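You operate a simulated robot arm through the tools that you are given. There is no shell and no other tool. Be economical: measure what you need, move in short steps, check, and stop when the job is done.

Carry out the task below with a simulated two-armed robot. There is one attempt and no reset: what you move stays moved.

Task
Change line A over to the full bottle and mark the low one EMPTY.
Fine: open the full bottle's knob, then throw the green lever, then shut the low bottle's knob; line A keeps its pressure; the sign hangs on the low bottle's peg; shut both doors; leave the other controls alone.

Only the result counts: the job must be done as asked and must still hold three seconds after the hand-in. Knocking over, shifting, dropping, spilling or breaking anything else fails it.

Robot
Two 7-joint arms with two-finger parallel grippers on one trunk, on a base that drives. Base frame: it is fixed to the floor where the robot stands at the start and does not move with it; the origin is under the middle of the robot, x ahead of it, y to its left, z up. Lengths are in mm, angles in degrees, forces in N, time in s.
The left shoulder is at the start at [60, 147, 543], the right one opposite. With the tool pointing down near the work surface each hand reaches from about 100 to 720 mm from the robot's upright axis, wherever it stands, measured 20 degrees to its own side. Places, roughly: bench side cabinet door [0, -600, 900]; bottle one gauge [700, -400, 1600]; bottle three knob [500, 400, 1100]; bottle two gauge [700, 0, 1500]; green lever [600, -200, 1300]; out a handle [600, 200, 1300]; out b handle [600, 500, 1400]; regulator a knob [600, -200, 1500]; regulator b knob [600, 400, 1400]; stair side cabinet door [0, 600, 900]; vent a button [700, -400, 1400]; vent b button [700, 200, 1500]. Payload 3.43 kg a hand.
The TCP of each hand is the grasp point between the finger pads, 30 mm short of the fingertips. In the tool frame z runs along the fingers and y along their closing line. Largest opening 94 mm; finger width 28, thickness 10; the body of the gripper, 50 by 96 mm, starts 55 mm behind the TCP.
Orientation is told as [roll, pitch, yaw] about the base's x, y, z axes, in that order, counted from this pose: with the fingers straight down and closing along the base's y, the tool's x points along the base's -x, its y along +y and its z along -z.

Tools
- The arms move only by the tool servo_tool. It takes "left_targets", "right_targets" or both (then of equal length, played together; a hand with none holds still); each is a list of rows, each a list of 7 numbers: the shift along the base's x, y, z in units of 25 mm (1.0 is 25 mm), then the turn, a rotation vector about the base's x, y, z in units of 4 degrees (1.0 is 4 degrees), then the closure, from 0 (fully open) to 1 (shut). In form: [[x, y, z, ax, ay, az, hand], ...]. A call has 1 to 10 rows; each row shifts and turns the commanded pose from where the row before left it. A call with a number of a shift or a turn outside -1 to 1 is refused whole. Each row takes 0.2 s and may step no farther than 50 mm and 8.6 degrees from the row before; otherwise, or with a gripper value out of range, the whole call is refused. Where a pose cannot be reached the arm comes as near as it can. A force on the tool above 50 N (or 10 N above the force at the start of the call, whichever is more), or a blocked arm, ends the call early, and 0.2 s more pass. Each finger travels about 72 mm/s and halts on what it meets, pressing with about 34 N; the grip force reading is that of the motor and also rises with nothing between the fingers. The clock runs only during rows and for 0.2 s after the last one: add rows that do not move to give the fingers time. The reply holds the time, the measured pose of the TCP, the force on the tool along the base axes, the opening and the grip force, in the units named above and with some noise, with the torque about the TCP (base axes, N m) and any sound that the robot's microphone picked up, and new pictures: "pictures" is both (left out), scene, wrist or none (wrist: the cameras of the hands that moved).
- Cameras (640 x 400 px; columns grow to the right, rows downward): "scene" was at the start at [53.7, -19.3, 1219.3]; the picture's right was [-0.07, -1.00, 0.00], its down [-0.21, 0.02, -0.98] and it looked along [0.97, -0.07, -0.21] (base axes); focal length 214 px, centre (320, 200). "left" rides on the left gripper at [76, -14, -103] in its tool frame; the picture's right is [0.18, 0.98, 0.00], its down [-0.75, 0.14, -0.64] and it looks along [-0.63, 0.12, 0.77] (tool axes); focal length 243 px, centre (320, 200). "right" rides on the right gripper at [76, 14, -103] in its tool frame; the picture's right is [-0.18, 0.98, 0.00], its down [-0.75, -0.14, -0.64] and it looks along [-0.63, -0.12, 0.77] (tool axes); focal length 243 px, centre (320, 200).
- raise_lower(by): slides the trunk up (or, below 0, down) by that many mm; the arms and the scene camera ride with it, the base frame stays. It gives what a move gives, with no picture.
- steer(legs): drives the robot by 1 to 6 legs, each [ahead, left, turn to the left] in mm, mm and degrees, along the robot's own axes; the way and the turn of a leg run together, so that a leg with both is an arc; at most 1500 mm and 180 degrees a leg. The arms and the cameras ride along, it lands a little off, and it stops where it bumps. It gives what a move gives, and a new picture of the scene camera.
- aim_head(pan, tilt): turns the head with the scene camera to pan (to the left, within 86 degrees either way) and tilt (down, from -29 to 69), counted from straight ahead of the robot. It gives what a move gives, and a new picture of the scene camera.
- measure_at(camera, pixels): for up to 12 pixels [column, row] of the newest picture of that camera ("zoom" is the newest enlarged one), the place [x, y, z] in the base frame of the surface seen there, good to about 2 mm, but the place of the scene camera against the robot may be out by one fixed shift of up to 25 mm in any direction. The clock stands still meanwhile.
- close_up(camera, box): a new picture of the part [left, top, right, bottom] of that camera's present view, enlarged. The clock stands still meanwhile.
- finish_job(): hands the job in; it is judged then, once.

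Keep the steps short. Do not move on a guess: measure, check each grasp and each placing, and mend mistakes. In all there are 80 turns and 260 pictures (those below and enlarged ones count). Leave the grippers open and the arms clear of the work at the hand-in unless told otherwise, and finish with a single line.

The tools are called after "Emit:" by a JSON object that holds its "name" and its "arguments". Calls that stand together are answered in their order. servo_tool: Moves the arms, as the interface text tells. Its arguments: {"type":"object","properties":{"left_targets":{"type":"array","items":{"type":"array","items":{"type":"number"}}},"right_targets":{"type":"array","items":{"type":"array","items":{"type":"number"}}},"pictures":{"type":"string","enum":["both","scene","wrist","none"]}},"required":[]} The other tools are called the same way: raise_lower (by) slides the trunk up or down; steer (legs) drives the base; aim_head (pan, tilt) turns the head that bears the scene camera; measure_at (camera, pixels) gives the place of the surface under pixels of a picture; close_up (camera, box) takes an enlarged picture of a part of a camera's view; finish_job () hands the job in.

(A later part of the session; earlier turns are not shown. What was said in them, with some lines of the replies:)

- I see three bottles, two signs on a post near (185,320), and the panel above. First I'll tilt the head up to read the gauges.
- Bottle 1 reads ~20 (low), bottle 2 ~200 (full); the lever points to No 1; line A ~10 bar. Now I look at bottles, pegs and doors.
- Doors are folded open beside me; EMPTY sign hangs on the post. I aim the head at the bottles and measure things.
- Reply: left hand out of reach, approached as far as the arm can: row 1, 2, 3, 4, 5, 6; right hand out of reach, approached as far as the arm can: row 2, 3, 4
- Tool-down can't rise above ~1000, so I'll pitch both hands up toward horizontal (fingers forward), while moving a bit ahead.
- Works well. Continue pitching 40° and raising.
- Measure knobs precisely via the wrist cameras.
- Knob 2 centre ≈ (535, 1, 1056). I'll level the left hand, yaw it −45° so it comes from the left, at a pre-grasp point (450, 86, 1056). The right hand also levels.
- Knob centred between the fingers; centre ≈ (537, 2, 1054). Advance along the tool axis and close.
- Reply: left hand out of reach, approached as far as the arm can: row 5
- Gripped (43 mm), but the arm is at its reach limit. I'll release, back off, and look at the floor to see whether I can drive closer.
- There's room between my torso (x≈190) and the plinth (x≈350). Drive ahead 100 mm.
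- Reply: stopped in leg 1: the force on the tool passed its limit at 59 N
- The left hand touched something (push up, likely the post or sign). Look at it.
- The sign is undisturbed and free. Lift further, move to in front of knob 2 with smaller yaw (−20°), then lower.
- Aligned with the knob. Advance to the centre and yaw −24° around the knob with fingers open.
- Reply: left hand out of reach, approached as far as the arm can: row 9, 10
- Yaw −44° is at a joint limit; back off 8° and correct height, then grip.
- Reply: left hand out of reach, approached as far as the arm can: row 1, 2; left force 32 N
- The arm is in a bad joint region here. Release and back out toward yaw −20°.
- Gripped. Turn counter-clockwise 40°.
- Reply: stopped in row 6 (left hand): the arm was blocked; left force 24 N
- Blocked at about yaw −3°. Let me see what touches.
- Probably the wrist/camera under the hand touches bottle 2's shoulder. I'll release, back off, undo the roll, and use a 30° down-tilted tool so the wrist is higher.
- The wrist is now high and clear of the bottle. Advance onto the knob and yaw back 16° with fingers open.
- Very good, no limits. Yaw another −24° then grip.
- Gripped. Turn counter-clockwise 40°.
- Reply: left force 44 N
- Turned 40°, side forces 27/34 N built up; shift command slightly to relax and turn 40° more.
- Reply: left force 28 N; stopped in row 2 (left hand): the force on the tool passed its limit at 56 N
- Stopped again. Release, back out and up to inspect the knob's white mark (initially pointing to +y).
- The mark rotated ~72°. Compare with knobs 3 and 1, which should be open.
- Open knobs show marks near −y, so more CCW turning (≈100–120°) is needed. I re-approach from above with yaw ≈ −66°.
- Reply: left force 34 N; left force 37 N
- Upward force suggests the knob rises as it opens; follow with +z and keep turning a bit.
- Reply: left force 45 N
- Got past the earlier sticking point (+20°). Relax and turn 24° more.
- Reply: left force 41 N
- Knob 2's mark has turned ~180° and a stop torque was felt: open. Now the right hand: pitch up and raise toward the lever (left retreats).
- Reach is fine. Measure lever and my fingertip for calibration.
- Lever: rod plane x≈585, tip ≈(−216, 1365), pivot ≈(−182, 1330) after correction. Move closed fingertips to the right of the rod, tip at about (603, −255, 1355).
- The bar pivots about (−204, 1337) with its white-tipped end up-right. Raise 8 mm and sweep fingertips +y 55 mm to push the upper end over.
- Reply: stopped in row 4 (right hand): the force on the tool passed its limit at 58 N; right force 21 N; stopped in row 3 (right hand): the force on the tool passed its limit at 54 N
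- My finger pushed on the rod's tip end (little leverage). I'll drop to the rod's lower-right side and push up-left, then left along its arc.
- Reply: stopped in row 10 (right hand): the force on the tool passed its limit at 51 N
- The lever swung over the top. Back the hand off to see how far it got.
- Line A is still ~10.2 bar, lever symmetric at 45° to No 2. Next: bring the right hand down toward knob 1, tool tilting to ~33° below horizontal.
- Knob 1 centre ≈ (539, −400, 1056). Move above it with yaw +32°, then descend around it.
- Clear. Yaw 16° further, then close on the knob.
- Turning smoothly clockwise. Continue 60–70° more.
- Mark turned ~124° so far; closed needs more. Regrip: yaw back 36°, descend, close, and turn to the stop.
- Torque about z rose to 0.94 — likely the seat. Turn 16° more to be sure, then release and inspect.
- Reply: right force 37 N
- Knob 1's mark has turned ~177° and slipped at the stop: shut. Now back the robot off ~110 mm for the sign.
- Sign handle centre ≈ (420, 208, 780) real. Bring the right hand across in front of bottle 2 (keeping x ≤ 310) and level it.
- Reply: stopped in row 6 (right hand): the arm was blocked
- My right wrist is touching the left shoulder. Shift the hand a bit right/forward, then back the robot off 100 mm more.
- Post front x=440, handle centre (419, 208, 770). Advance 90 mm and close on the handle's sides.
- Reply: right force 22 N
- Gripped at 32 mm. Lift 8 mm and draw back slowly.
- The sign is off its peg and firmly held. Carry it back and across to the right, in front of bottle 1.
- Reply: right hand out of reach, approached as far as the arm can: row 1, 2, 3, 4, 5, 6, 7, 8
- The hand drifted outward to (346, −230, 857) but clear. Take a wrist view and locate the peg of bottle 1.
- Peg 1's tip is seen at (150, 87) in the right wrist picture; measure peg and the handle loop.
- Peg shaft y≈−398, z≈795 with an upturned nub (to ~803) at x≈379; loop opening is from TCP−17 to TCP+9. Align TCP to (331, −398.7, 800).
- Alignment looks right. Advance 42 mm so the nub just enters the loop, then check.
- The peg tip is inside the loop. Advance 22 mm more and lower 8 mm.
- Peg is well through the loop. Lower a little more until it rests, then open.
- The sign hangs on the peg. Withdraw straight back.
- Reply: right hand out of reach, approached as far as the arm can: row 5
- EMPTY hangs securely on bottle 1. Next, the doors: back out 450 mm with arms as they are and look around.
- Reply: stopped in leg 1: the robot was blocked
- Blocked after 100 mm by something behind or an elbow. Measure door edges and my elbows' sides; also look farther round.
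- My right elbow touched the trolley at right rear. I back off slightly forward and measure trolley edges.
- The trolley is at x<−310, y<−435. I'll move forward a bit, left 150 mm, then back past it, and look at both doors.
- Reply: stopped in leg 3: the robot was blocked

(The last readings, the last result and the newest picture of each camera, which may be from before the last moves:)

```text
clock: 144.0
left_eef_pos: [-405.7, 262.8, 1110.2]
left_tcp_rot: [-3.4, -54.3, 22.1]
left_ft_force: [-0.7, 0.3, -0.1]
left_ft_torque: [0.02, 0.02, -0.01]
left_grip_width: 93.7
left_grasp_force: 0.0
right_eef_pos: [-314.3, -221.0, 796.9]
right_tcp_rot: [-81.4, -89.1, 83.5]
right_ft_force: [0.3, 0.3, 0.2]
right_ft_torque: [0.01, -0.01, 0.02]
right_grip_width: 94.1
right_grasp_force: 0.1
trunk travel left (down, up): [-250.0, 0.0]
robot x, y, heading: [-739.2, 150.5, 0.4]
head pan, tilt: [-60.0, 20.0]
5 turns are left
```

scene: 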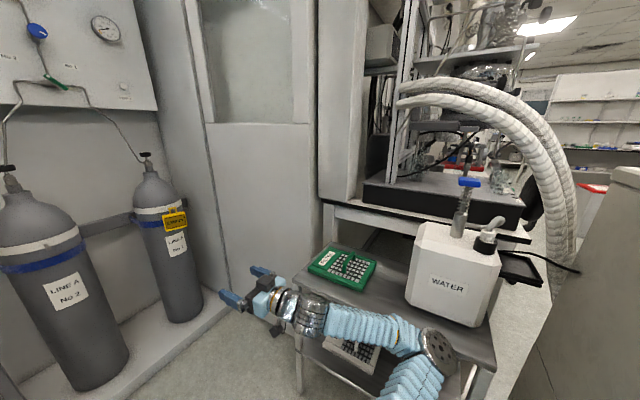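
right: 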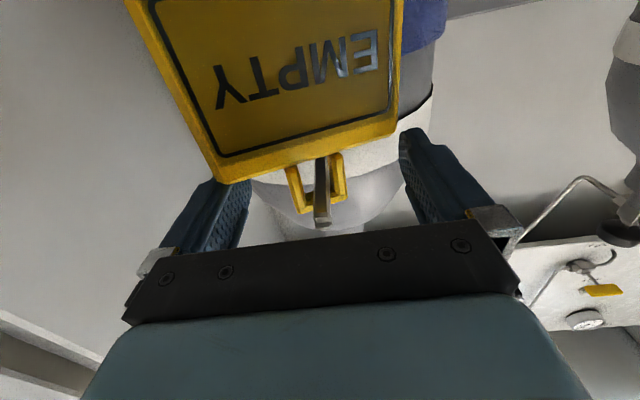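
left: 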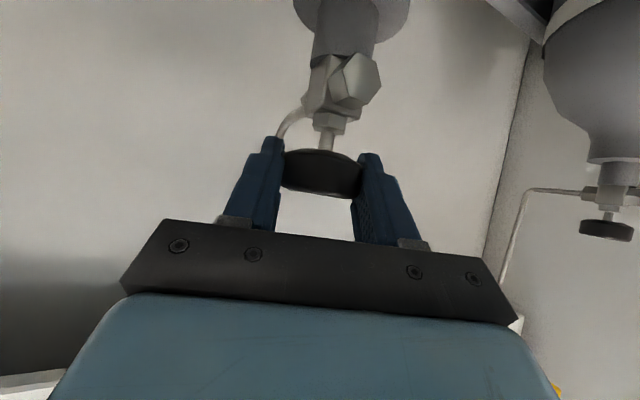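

With few turns left I work both doors together: measure the right door's edge, bring both hands (open, level, yawed ∓25° outward) to standoffs before the doors' free edges, and view both.

Emit:
{"name": "measure_at", "arguments": {"camera": "scene", "pixels": [[290, 180], [300, 180], [306, 180], [310, 180], [314, 180], [318, 180], [322, 180], [326, 180], [330, 180], [336, 180], [345, 180], [325, 225]]}}

Emit:
{"name": "servo_tool", "arguments": {"left_targets": [[0.243, 0.835, -0.56, 0.37, -0.92, 0, 0], [0.243, 0.835, -0.56, 0.37, -0.92, 0, 0], [0.243, 0.835, -0.56, 0.37, -0.92, 0, 0], [0.243, 0.835, -0.56, 0.37, -0.92, 0, 0], [0.243, 0.835, -0.56, 0.37, -0.92, 0, 0], [0.243, 0.835, -0.56, 0.37, -0.92, 0, 0], [0.243, 0.835, -0.56, 0.37, -0.92, 0, 0], [0.243, 0.835, -0.56, 0.37, -0.92, 0, 0], [0.243, 0.835, -0.56, 0.37, -0.92, 0, 0], [0.243, 0.835, -0.56, 0, 0, 0, 0]], "right_targets": [[-0.02, -0.939, 0.275, 0, 0, -1, 0], [-0.02, -0.939, 0.275, 0, 0, -1, 0], [-0.02, -0.939, 0.275, 0, 0, -1, 0], [-0.02, -0.939, 0.275, 0, 0, -1, 0], [-0.02, -0.939, 0.275, 0, 0, -1, 0], [-0.02, -0.939, 0.275, 0, 0, -1, 0], [-0.02, -0.939, 0.275, 0, 0, 0, 0], [-0.02, -0.939, 0.275, 0, 0, 0, 0], [-0.02, -0.939, 0.275, 0, 0, 0, 0], [-0.02, -0.939, 0.275, 0, 0, 0, 0]], "pictures": "none"}}

Emit:
{"name": "servo_tool", "arguments": {"left_targets": [[0.243, 0.835, -0.56, 0, 0, 0, 0], [0.243, 0.835, -0.56, 0, 0, 0, 0], [0.243, 0.835, -0.56, 0, 0, 0, 0], [0.243, 0.835, -0.56, 0, 0, 0, 0], [0.243, 0.835, -0.56, 0, 0, 0, 0]], "right_targets": [[-0.02, -0.939, 0.275, 0, 0, 0, 0], [-0.02, -0.939, 0.275, 0, 0, 0, 0], [-0.02, -0.939, 0.275, 0, 0, 0, 0], [-0.02, -0.939, 0.275, 0, 0, 0, 0], [-0.02, -0.939, 0.275, 0, 0, 0, 0]], "pictures": "both"}}

Emit:
{"name": "aim_head", "arguments": {"pan": 50, "tilt": 20}}

Emit:
{"name": "measure_at", "arguments": {"camera": "scene", "pixels": [[230, 160], [250, 160], [270, 160], [280, 160], [290, 160], [300, 160], [310, 160], [320, 160], [330, 160], [340, 160], [360, 160], [380, 160]]}}

```text
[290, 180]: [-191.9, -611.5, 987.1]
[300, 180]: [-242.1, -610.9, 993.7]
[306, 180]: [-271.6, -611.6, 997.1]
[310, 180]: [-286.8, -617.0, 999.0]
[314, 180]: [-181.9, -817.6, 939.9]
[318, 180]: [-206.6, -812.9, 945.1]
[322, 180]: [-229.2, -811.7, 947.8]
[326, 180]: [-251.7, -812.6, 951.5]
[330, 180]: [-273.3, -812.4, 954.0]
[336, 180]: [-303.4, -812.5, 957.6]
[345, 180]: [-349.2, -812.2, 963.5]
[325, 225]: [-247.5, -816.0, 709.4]
```

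```text
clock: 146.2
left_eef_pos: [-347.9, 463.7, 973.1]
left_tcp_rot: [147.2, -89.5, -128.3]
left_ft_force: [-0.5, 0.3, -0.2]
left_ft_torque: [-0.03, -0.01, -0.01]
left_grip_width: 94.1
left_grasp_force: 0.1
right_eef_pos: [-320.3, -462.5, 864.7]
right_tcp_rot: [-89.4, -89.6, 67.5]
right_ft_force: [0.1, -0.7, 0.3]
right_ft_torque: [-0.04, 0.02, 0.01]
right_grip_width: 94.0
right_grasp_force: 0.0
trunk travel left (down, up): [-250.0, 0.0]
robot x, y, heading: [-739.2, 151.0, 0.7]
head pan, tilt: [-60.0, 20.0]
```

```text
clock: 147.4
left_eef_pos: [-316.3, 568.8, 902.0]
left_tcp_rot: [148.4, -89.6, -129.6]
left_ft_force: [-0.6, 0.9, 0.5]
left_ft_torque: [0.01, -0.02, 0.0]
left_grip_width: 94.2
left_grasp_force: 0.2
right_eef_pos: [-322.9, -580.4, 896.8]
right_tcp_rot: [-89.1, -89.6, 67.3]
right_ft_force: [-0.2, -0.2, -0.3]
right_ft_torque: [-0.05, 0.01, 0.02]
right_grip_width: 94.2
right_grasp_force: 0.1
trunk travel left (down, up): [-250.0, 0.0]
robot x, y, heading: [-741.4, 147.9, 0.4]
head pan, tilt: [-60.0, 20.0]
```

scene: 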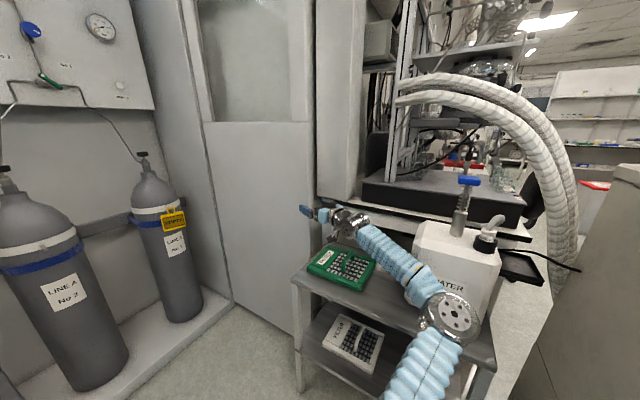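
right: 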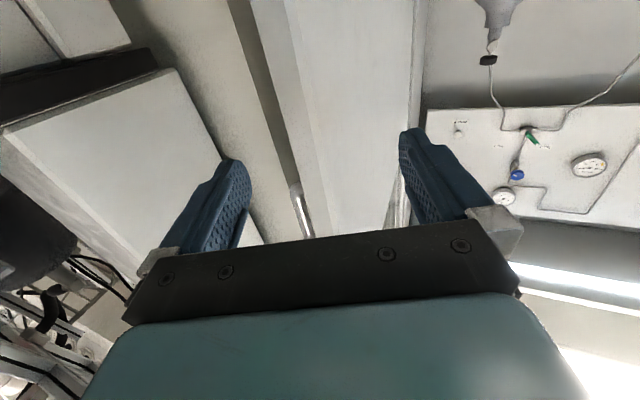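
left: 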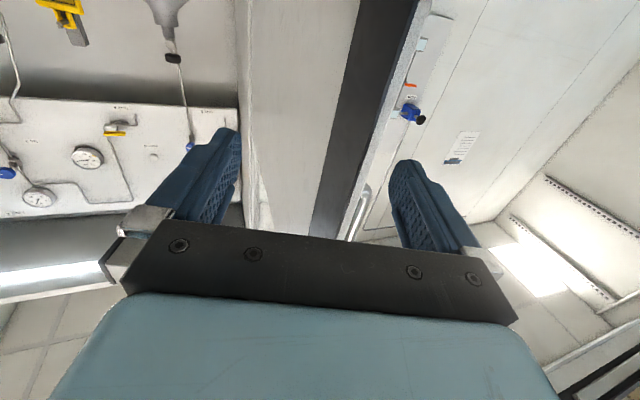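

```text
clock: 149.3
left_eef_pos: [-316.1, 568.2, 901.6]
left_tcp_rot: [147.3, -89.7, -128.4]
left_ft_force: [-0.8, 0.3, 0.0]
left_ft_torque: [0.03, -0.01, 0.02]
left_grip_width: 93.7
left_grasp_force: 0.1
right_eef_pos: [-322.8, -579.2, 897.6]
right_tcp_rot: [-86.1, -89.6, 64.0]
right_ft_force: [-0.2, -0.2, 0.2]
right_ft_torque: [-0.01, 0.0, 0.0]
right_grip_width: 93.9
right_grasp_force: 0.0
trunk travel left (down, up): [-250.0, 0.0]
robot x, y, heading: [-736.3, 149.8, 0.4]
head pan, tilt: [50.0, 20.0]
```

scene: 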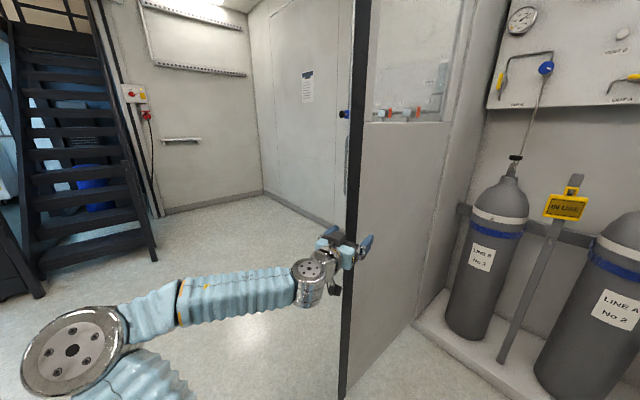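

```text
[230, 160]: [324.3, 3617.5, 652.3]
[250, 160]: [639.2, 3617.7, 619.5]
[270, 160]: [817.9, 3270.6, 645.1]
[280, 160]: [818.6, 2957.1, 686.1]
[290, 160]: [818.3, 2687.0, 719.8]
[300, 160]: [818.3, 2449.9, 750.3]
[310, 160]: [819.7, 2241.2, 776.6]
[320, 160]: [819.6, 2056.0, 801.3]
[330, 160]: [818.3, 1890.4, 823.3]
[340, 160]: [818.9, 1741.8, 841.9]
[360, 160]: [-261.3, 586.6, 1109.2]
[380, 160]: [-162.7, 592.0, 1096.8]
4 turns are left
```

Both door edges sit between my open fingers (doors y≈±600…±631, ends x≈−270). Insert, drag both doors inward along ~35° arcs with open fingers, withdraw, and look.

Emit:
{"name": "servo_tool", "arguments": {"left_targets": [[0.8, 0.4, 0, 0, 0, 0, 0], [0.8, 0.4, 0, 0, 0, 0, 0], [0.8, 0.4, 0, 0, 0, 0, 0], [0.8, 0.4, 0, 0, 0, 0, 0]], "right_targets": [[0.83, -0.34, 0, 0, 0, 0, 0], [0.83, -0.34, 0, 0, 0, 0, 0], [0.83, -0.34, 0, 0, 0, 0, 0], [0.83, -0.34, 0, 0, 0, 0, 0]], "pictures": "wrist"}}

Emit:
{"name": "servo_tool", "arguments": {"left_targets": [[0.02, -0.977, 0, 0, 0, 0, 0], [0.06, -0.975, 0, 0, 0, 0, 0], [0.1, -0.97, 0, 0, 0, 0, 0], [0.14, -0.967, 0, 0, 0, 0, 0], [0.18, -0.96, 0, 0, 0, 0, 0], [0.216, -0.952, 0, 0, 0, 0, 0], [0.256, -0.943, 0, 0, 0, 0, 0], [0.294, -0.93, 0, 0, 0, 0, 0], [0.33, -0.92, 0, 0, 0, 0, 0], [0.37, -0.905, 0, 0, 0, 0, 0]], "right_targets": [[0.02, 0.977, 0, 0, 0, 0, 0], [0.06, 0.975, 0, 0, 0, 0, 0], [0.1, 0.97, 0, 0, 0, 0, 0], [0.14, 0.967, 0, 0, 0, 0, 0], [0.18, 0.96, 0, 0, 0, 0, 0], [0.216, 0.952, 0, 0, 0, 0, 0], [0.256, 0.943, 0, 0, 0, 0, 0], [0.294, 0.93, 0, 0, 0, 0, 0], [0.33, 0.92, 0, 0, 0, 0, 0], [0.37, 0.905, 0, 0, 0, 0, 0]], "pictures": "none"}}

Emit:
{"name": "servo_tool", "arguments": {"left_targets": [[0.405, -0.89, 0, 0, 0, 0, 0], [0.44, -0.872, 0, 0, 0, 0, 0], [0.476, -0.853, 0, 0, 0, 0, 0], [0.51, -0.833, 0, 0, 0, 0, 0], [0.544, -0.812, 0, 0, 0, 0, 0]], "right_targets": [[0.405, 0.89, 0, 0, 0, 0, 0], [0.44, 0.872, 0, 0, 0, 0, 0], [0.476, 0.853, 0, 0, 0, 0, 0], [0.51, 0.833, 0, 0, 0, 0, 0], [0.544, 0.812, 0, 0, 0, 0, 0]], "pictures": "wrist"}}

Emit:
{"name": "servo_tool", "arguments": {"left_targets": [[-0.9, -0.42, 0, 0, 0, 0, 0], [-0.9, -0.42, 0, 0, 0, 0, 0], [-0.9, -0.42, 0, 0, 0, 0, 0], [-0.9, -0.42, 0, 0, 0, 0, 0]], "right_targets": [[-0.9, 0.42, 0, 0, 0, 0, 0], [-0.9, 0.42, 0, 0, 0, 0, 0], [-0.9, 0.42, 0, 0, 0, 0, 0], [-0.9, 0.42, 0, 0, 0, 0, 0]], "pictures": "none"}}

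Emit:
{"name": "aim_head", "arguments": {"pan": -10, "tilt": 20}}

Emit:
{"name": "measure_at", "arguments": {"camera": "scene", "pixels": [[40, 200], [90, 200], [140, 200], [180, 200], [220, 200], [260, 200], [400, 200], [440, 200], [480, 200], [520, 200], [570, 200], [620, 200]]}}

```text
clock: 150.3
left_eef_pos: [-235.8, 607.1, 902.1]
left_tcp_rot: [144.3, -89.6, -125.3]
left_ft_force: [0.4, -0.1, 0.4]
left_ft_torque: [-0.03, 0.02, 0.01]
left_grip_width: 94.1
left_grasp_force: 0.1
right_eef_pos: [-239.7, -615.2, 897.8]
right_tcp_rot: [-92.3, -89.6, 70.3]
right_ft_force: [0.6, -1.1, 0.9]
right_ft_torque: [0.03, 0.0, 0.01]
right_grip_width: 94.0
right_grasp_force: 0.2
trunk travel left (down, up): [-250.0, 0.0]
robot x, y, heading: [-740.6, 146.2, 0.1]
head pan, tilt: [50.0, 20.0]
```

right: 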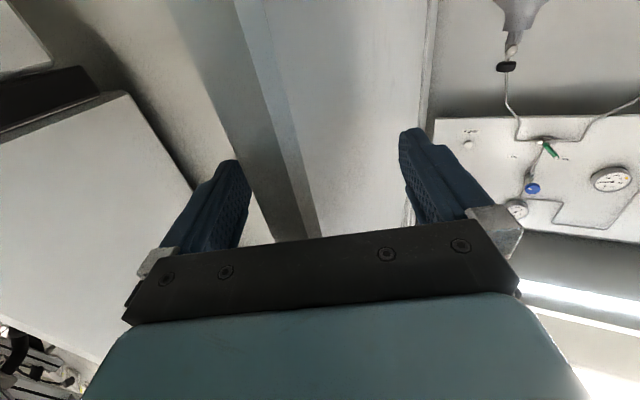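
left: 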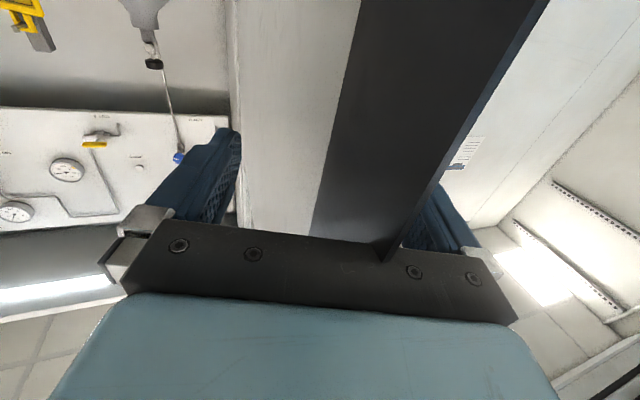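

```text
clock: 152.5
left_eef_pos: [-186.9, 370.1, 901.6]
left_tcp_rot: [150.4, -89.5, -131.6]
left_ft_force: [0.3, 0.1, 0.0]
left_ft_torque: [0.03, 0.04, 0.02]
left_grip_width: 94.0
left_grasp_force: 0.1
right_eef_pos: [-190.1, -376.2, 896.9]
right_tcp_rot: [-81.2, -89.6, 59.3]
right_ft_force: [0.4, 0.2, 0.5]
right_ft_torque: [0.01, 0.01, 0.02]
right_grip_width: 93.4
right_grasp_force: 0.0
trunk travel left (down, up): [-250.0, 0.0]
robot x, y, heading: [-738.6, 146.7, 0.5]
head pan, tilt: [50.0, 20.0]
```

```text
clock: 153.7
left_eef_pos: [-126.5, 264.4, 902.1]
left_tcp_rot: [149.3, -89.6, -130.4]
left_ft_force: [0.6, 0.2, 1.0]
left_ft_torque: [-0.02, 0.03, -0.02]
left_grip_width: 94.1
left_grasp_force: 0.0
right_eef_pos: [-130.1, -269.2, 899.7]
right_tcp_rot: [-82.2, -89.5, 60.2]
right_ft_force: [-1.2, 0.0, 0.1]
right_ft_torque: [0.03, 0.01, -0.02]
right_grip_width: 94.1
right_grasp_force: 0.2
trunk travel left (down, up): [-250.0, 0.0]
robot x, y, heading: [-738.3, 145.5, 0.3]
head pan, tilt: [50.0, 20.0]
```

right: 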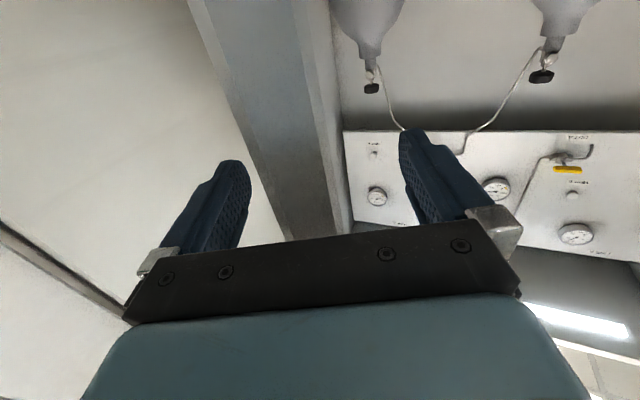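
left: 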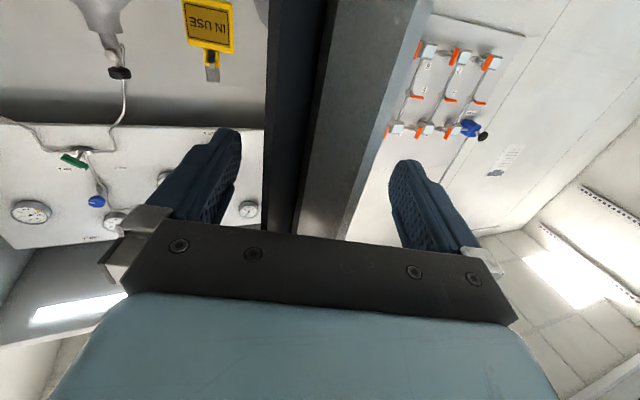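

```text
clock: 154.7
left_eef_pos: [-217.8, 222.3, 902.4]
left_tcp_rot: [145.5, -89.6, -126.7]
left_ft_force: [0.2, -0.2, -0.1]
left_ft_torque: [0.01, -0.04, 0.05]
left_grip_width: 94.1
left_grasp_force: 0.0
right_eef_pos: [-219.7, -227.9, 896.9]
right_tcp_rot: [-87.4, -89.7, 65.4]
right_ft_force: [0.5, 0.3, 0.2]
right_ft_torque: [0.03, -0.02, 0.01]
right_grip_width: 94.0
right_grasp_force: 0.1
trunk travel left (down, up): [-250.0, 0.0]
robot x, y, heading: [-744.3, 146.5, 0.3]
head pan, tilt: [50.0, 20.0]
```

```text
clock: 156.0
left_eef_pos: [-216.6, 221.0, 902.7]
left_tcp_rot: [146.8, -89.5, -127.9]
left_ft_force: [0.0, 0.0, -0.6]
left_ft_torque: [0.0, 0.01, 0.03]
left_grip_width: 94.0
left_grasp_force: 0.0
right_eef_pos: [-218.8, -227.1, 898.0]
right_tcp_rot: [-85.6, -89.5, 63.7]
right_ft_force: [0.5, 0.7, -0.3]
right_ft_torque: [-0.03, -0.02, 0.01]
right_grip_width: 93.9
right_grasp_force: 0.1
trunk travel left (down, up): [-250.0, 0.0]
robot x, y, heading: [-736.7, 151.4, 0.6]
head pan, tilt: [-10.0, 20.0]
```

scene: 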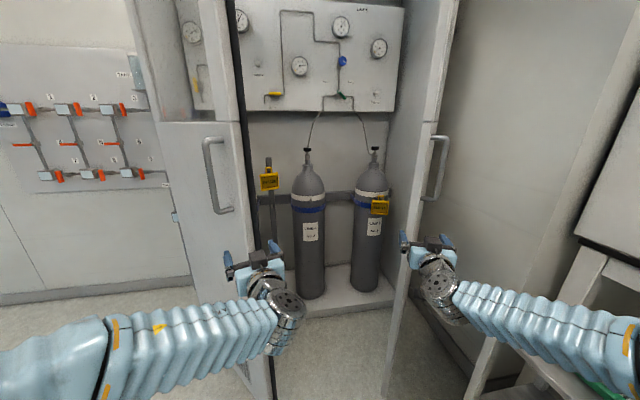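

```text
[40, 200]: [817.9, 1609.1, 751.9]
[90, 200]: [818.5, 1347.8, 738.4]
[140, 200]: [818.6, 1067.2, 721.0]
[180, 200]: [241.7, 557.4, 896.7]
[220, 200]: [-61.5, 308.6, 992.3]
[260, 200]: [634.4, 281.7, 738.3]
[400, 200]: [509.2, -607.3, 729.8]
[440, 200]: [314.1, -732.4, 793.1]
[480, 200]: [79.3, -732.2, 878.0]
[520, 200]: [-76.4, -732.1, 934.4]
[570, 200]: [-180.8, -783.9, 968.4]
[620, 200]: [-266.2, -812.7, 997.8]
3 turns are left
```

Both doors are now ~35° in. Next: back hands off, move to the outer faces (y≈±355, z≈875), close fists, advance by arm, then push by driving forward in stages, and finish with each arm separately.

Emit:
{"name": "servo_tool", "arguments": {"left_targets": [[-0.85, 0, -0.35, 0, 0, -1, 0.3], [-0.85, 0, -0.35, 0, 0, -1, 0.6], [-0.85, 0, -0.35, 0, 0, -1, 1], [0, 0.9, 0, 0, 0, -1, 1], [0, 0.9, 0, 0, 0, -0.75, 1], [0, 0.9, 0, 0, 0, 0, 1], [0, 0.9, 0, 0, 0, 0, 1], [0, 0.9, 0, 0, 0, 0, 1], [0, 0.9, 0, 0, 0, 0, 1]], "right_targets": [[-0.85, 0, -0.35, 0, 0, 1, 0.3], [-0.85, 0, -0.35, 0, 0, 1, 0.6], [-0.85, 0, -0.35, 0, 0, 1, 1], [0, -0.85, 0, 0, 0, 1, 1], [0, -0.85, 0, 0, 0, 1, 1], [0, -0.85, 0, 0, 0, 0.5, 1], [0, -0.85, 0, 0, 0, 0, 1], [0, -0.85, 0, 0, 0, 0, 1], [0, -0.85, 0, 0, 0, 0, 1]], "pictures": "none"}}

Emit:
{"name": "servo_tool", "arguments": {"left_targets": [[1, 0, 0, 0, 0, 0, 1], [1, 0, 0, 0, 0, 0, 1], [1, 0, 0, 0, 0, 0, 1], [1, 0, 0, 0, 0, 0, 1], [1, 0, 0, 0, 0, 0, 1], [1, 0, 0, 0, 0, 0, 1], [1, 0, 0, 0, 0, 0, 1]], "right_targets": [[1, 0, 0, 0, 0, 0, 1], [1, 0, 0, 0, 0, 0, 1], [1, 0, 0, 0, 0, 0, 1], [1, 0, 0, 0, 0, 0, 1], [1, 0, 0, 0, 0, 0, 1], [1, 0, 0, 0, 0, 0, 1], [1, 0, 0, 0, 0, 0, 1]], "pictures": "scene"}}

Emit:
{"name": "steer", "arguments": {"legs": [[250, 0, 0]]}}

Emit:
{"name": "steer", "arguments": {"legs": [[130, 0, 0]]}}

Emit:
{"name": "steer", "arguments": {"legs": [[80, 0, 0]]}}

Emit:
{"name": "servo_tool", "arguments": {"right_targets": [[0.4, 0, 0, 0, 0, 0, 1], [0.4, 0, 0, 0, 0, 0, 1], [0.4, 0, 0, 0, 0, 0, 1], [0.4, 0, 0, 0, 0, 0, 1], [0.4, 0, 0, 0, 0, 0, 1], [0.4, 0, 0, 0, 0, 0, 1]], "pictures": "none"}}

Emit:
{"name": "servo_tool", "arguments": {"left_targets": [[0.4, 0, 0, 0, 0, 0, 1], [0.4, 0, 0, 0, 0, 0, 1], [0.4, 0, 0, 0, 0, 0, 1], [0.4, 0, 0, 0, 0, 0, 1], [0.4, 0, 0, 0, 0, 0, 1], [0.4, 0, 0, 0, 0, 0, 1]], "pictures": "scene"}}

Emit:
{"name": "measure_at", "arguments": {"camera": "scene", "pixels": [[60, 180], [120, 180], [180, 180], [230, 180], [270, 180], [300, 180], [340, 180], [370, 180], [410, 180], [460, 180], [520, 180], [580, 180]]}}

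```text
clock: 158.0
left_eef_pos: [-282.3, 357.1, 876.6]
left_tcp_rot: [145.6, -89.6, -145.6]
left_ft_force: [0.5, 1.4, -0.2]
left_ft_torque: [0.0, 0.0, 0.01]
left_grip_width: 0.1
left_grasp_force: 32.8
right_eef_pos: [-284.6, -355.4, 871.3]
right_tcp_rot: [-79.3, -89.6, 79.4]
right_ft_force: [-0.2, 0.2, 0.1]
right_ft_torque: [0.0, -0.01, 0.0]
right_grip_width: 0.0
right_grasp_force: 33.0
trunk travel left (down, up): [-250.0, 0.0]
robot x, y, heading: [-734.3, 146.8, 0.3]
head pan, tilt: [-10.0, 20.0]
```

```text
clock: 159.6
left_eef_pos: [-105.9, 357.0, 875.5]
left_tcp_rot: [149.4, -89.6, -149.5]
left_ft_force: [0.1, -0.4, -0.1]
left_ft_torque: [-0.01, 0.02, 0.0]
left_grip_width: 0.2
left_grasp_force: 33.3
right_eef_pos: [-108.8, -355.7, 873.2]
right_tcp_rot: [-92.1, -89.6, 92.2]
right_ft_force: [-0.3, -0.2, 0.6]
right_ft_torque: [-0.02, 0.0, 0.05]
right_grip_width: 0.0
right_grasp_force: 33.1
trunk travel left (down, up): [-250.0, 0.0]
robot x, y, heading: [-735.2, 148.1, 0.3]
head pan, tilt: [-10.0, 20.0]
```

scene: 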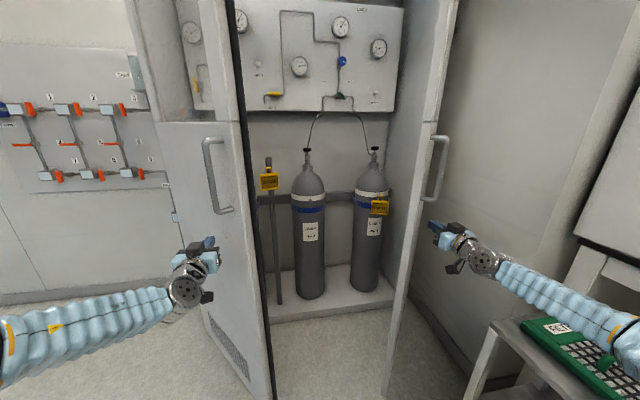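

```text
clock: 161.4
left_eef_pos: [142.2, 358.5, 874.3]
left_tcp_rot: [147.0, -89.6, -147.1]
left_ft_force: [-0.6, -0.1, -0.5]
left_ft_torque: [-0.01, -0.02, 0.01]
left_grip_width: 0.2
left_grasp_force: 33.1
right_eef_pos: [141.7, -352.7, 871.9]
right_tcp_rot: [-87.1, -89.7, 87.3]
right_ft_force: [-0.3, 0.7, 0.4]
right_ft_torque: [0.01, -0.04, 0.01]
right_grip_width: 0.3
right_grasp_force: 32.8
trunk travel left (down, up): [-250.0, 0.0]
robot x, y, heading: [-488.4, 148.2, 0.4]
head pan, tilt: [-10.0, 20.0]
```

scene: 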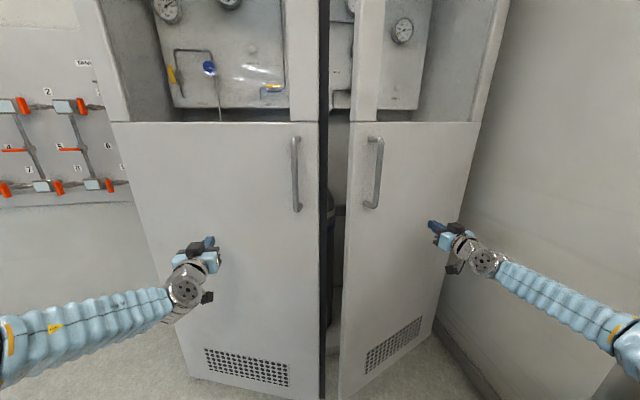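

```text
clock: 162.7
left_eef_pos: [274.3, 361.3, 876.4]
left_tcp_rot: [147.8, -89.5, -148.0]
left_ft_force: [0.0, 0.5, -0.3]
left_ft_torque: [-0.02, -0.02, 0.0]
left_grip_width: 0.2
left_grasp_force: 33.0
right_eef_pos: [271.9, -352.4, 872.0]
right_tcp_rot: [-87.8, -89.5, 87.9]
right_ft_force: [0.9, -0.3, -0.6]
right_ft_torque: [0.03, 0.0, -0.03]
right_grip_width: 0.0
right_grasp_force: 32.9
trunk travel left (down, up): [-250.0, 0.0]
robot x, y, heading: [-358.2, 151.9, 0.8]
head pan, tilt: [-10.0, 20.0]
```

scene: 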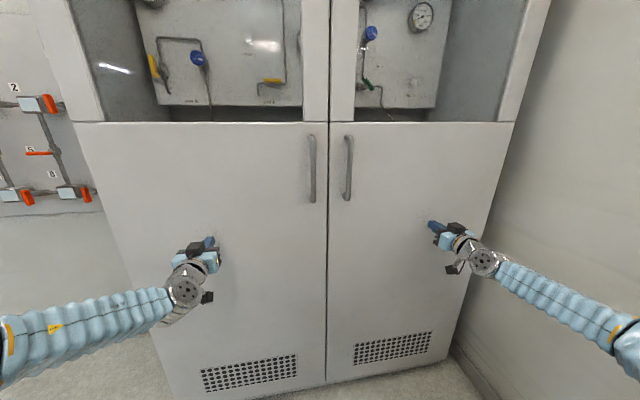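

```text
clock: 163.6
left_eef_pos: [299.5, 360.6, 875.8]
left_tcp_rot: [136.9, -89.6, -136.9]
left_ft_force: [-20.1, 2.3, 4.4]
left_ft_torque: [-0.03, 0.15, 0.16]
left_grip_width: 0.0
left_grasp_force: 33.0
right_eef_pos: [299.5, -351.6, 871.9]
right_tcp_rot: [-70.0, -89.5, 70.0]
right_ft_force: [-23.5, 3.9, 3.3]
right_ft_torque: [0.14, -0.42, 0.04]
right_grip_width: 0.0
right_grasp_force: 33.0
trunk travel left (down, up): [-250.0, 0.0]
robot x, y, heading: [-330.0, 153.8, 0.6]
head pan, tilt: [-10.0, 20.0]
stopped in leg 1: the force on the tool passed its limit at 172 N (the readings are from after the stop); the commanded pose is now the measured one
```

scene: 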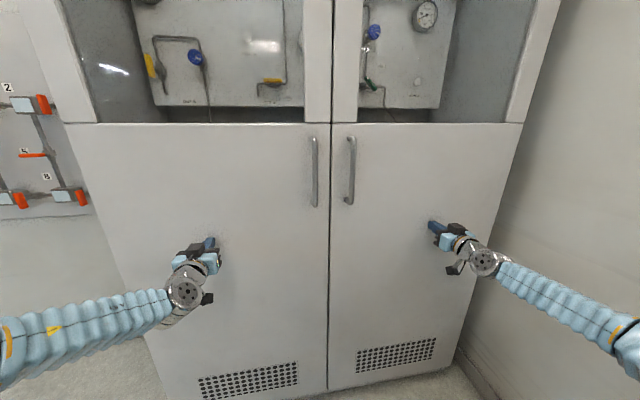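

```text
clock: 163.8
left_eef_pos: [297.2, 359.9, 876.4]
left_tcp_rot: [129.9, -89.7, -130.1]
left_ft_force: [-9.9, 2.2, 3.0]
left_ft_torque: [0.09, 0.06, 0.1]
left_grip_width: 0.1
left_grasp_force: 32.4
right_eef_pos: [297.6, -353.1, 872.8]
right_tcp_rot: [-63.8, -89.6, 63.8]
right_ft_force: [-34.8, 6.7, 3.3]
right_ft_torque: [0.17, -0.59, 0.21]
right_grip_width: 0.0
right_grasp_force: 32.9
trunk travel left (down, up): [-250.0, 0.0]
robot x, y, heading: [-331.4, 152.2, 0.4]
head pan, tilt: [-10.0, 20.0]
stopped in row 1 (right hand): the force on the tool passed its limit at 71 N (the readings are from after the stop); the commanded pose is now the measured one
```

```text
clock: 164.1
left_eef_pos: [298.5, 360.0, 876.9]
left_tcp_rot: [120.9, -89.8, -121.1]
left_ft_force: [-23.7, 3.2, 3.7]
left_ft_torque: [-0.04, 0.22, 0.14]
left_grip_width: 0.0
left_grasp_force: 33.2
right_eef_pos: [299.1, -352.3, 872.1]
right_tcp_rot: [-61.9, -89.7, 61.9]
right_ft_force: [-21.4, 2.6, 2.5]
right_ft_torque: [0.11, -0.35, 0.06]
right_grip_width: 0.0
right_grasp_force: 32.6
trunk travel left (down, up): [-250.0, 0.0]
robot x, y, heading: [-329.7, 155.2, 0.5]
head pan, tilt: [-10.0, 20.0]
stopped in row 1 (left hand): the force on the tool passed its limit at 73 N (the readings are from after the stop); the commanded pose is now the measured one
```

scene: 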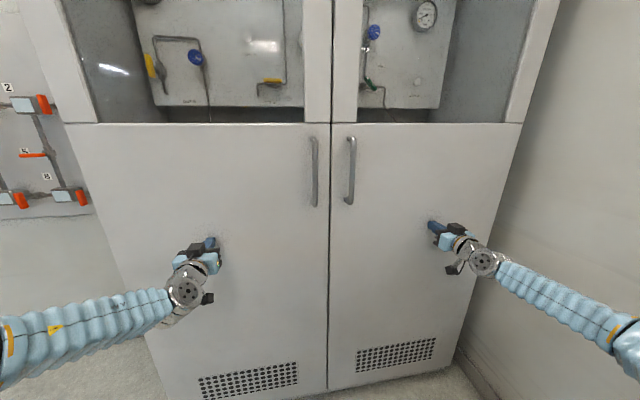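

```text
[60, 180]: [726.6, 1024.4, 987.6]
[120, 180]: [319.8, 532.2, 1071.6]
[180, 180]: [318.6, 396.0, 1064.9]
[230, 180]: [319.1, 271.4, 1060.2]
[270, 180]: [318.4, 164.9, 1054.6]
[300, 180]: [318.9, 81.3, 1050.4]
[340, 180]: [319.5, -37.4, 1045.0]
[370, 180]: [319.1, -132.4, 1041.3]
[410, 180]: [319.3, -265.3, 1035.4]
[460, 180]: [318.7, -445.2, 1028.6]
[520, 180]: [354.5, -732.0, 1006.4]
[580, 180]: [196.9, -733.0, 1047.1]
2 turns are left
```

Both doors are shut flush (x≈319 all across). Retract both hands, open the grippers, and check doors and gauge through the window.

Emit:
{"name": "servo_tool", "arguments": {"left_targets": [[-0.8, 0, 0, 0, 0, 0, 1], [-1, 0, 0, 0, 0, 0, 1], [-1, 0, 0, 0, 0, 0, 0.5], [-1, 0, 0, 0, 0, 0, 0], [0, 0, 0, 0, 0, 0, 0], [0, 0, 0, 0, 0, 0, 0], [0, 0, 0, 0, 0, 0, 0]], "right_targets": [[-0.8, 0, 0, 0, 0, 0, 1], [-1, 0, 0, 0, 0, 0, 1], [-1, 0, 0, 0, 0, 0, 0.5], [-1, 0, 0, 0, 0, 0, 0], [0, 0, 0, 0, 0, 0, 0], [0, 0, 0, 0, 0, 0, 0], [0, 0, 0, 0, 0, 0, 0]], "pictures": "scene"}}

Emit:
{"name": "measure_at", "arguments": {"camera": "scene", "pixels": [[120, 180], [230, 180], [300, 180], [340, 180], [410, 180], [460, 180]]}}

Emit:
{"name": "aim_head", "arguments": {"pan": -25, "tilt": -5}}

```text
clock: 165.7
left_eef_pos: [207.2, 359.0, 872.7]
left_tcp_rot: [62.7, -89.7, -62.9]
left_ft_force: [-0.5, -0.3, -0.6]
left_ft_torque: [0.0, -0.01, 0.01]
left_grip_width: 94.0
left_grasp_force: 0.1
right_eef_pos: [207.2, -352.3, 869.0]
right_tcp_rot: [-33.7, -89.5, 33.9]
right_ft_force: [-0.5, -0.1, 0.6]
right_ft_torque: [-0.02, 0.02, 0.0]
right_grip_width: 94.2
right_grasp_force: 0.1
trunk travel left (down, up): [-250.0, 0.0]
robot x, y, heading: [-329.8, 150.3, 0.4]
head pan, tilt: [-10.0, 20.0]
```

scene: 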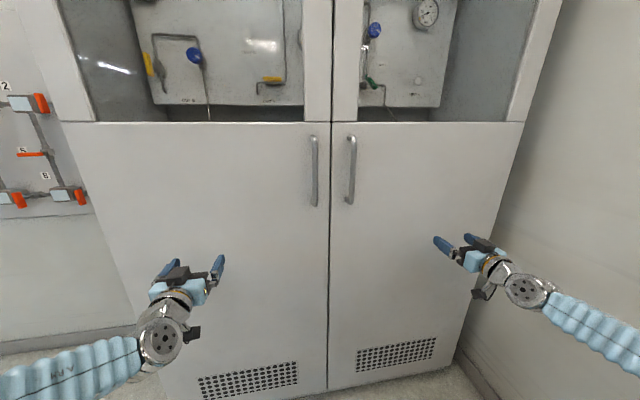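

```text
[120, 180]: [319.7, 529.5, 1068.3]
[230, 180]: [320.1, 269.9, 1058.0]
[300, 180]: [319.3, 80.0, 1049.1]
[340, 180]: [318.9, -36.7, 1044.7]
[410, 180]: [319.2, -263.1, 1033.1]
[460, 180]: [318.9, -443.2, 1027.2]
```

```text
clock: 166.6
left_eef_pos: [207.5, 359.0, 873.3]
left_tcp_rot: [62.6, -89.7, -62.7]
left_ft_force: [0.2, -0.7, -0.3]
left_ft_torque: [0.01, 0.02, 0.01]
left_grip_width: 93.9
left_grasp_force: 0.0
right_eef_pos: [207.4, -352.2, 868.8]
right_tcp_rot: [-33.9, -89.5, 34.1]
right_ft_force: [-0.6, -0.3, 0.2]
right_ft_torque: [0.0, 0.0, 0.02]
right_grip_width: 94.0
right_grasp_force: 0.1
trunk travel left (down, up): [-250.0, 0.0]
robot x, y, heading: [-326.2, 149.4, 0.4]
head pan, tilt: [-25.0, -5.0]
1 turns are left
```

scene: 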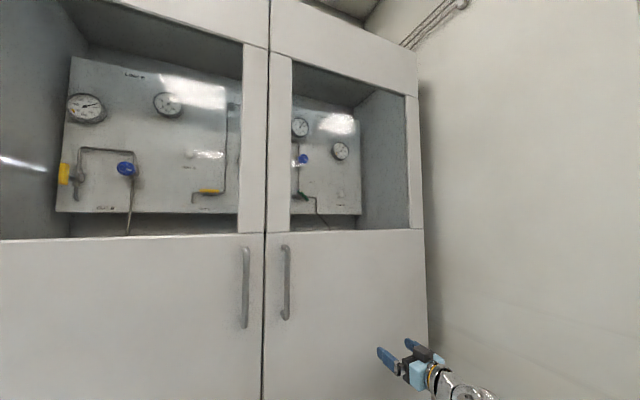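

Doors stay shut, grippers are open and clear; hand in.

Emit:
{"name": "finish_job", "arguments": {}}

```text
The job is handed in.
```

Line A is now on bottle 2 (full, about 200 bar), bottle 1's knob is shut with the EMPTY sign on its peg, both doors are shut, and line A read about 10 bar after the lever was thrown but wasn't re-read after bottle 1 was shut; along the way I bumped the IN USE sign (it settled back on its peg) and my right elbow touched the trolley.
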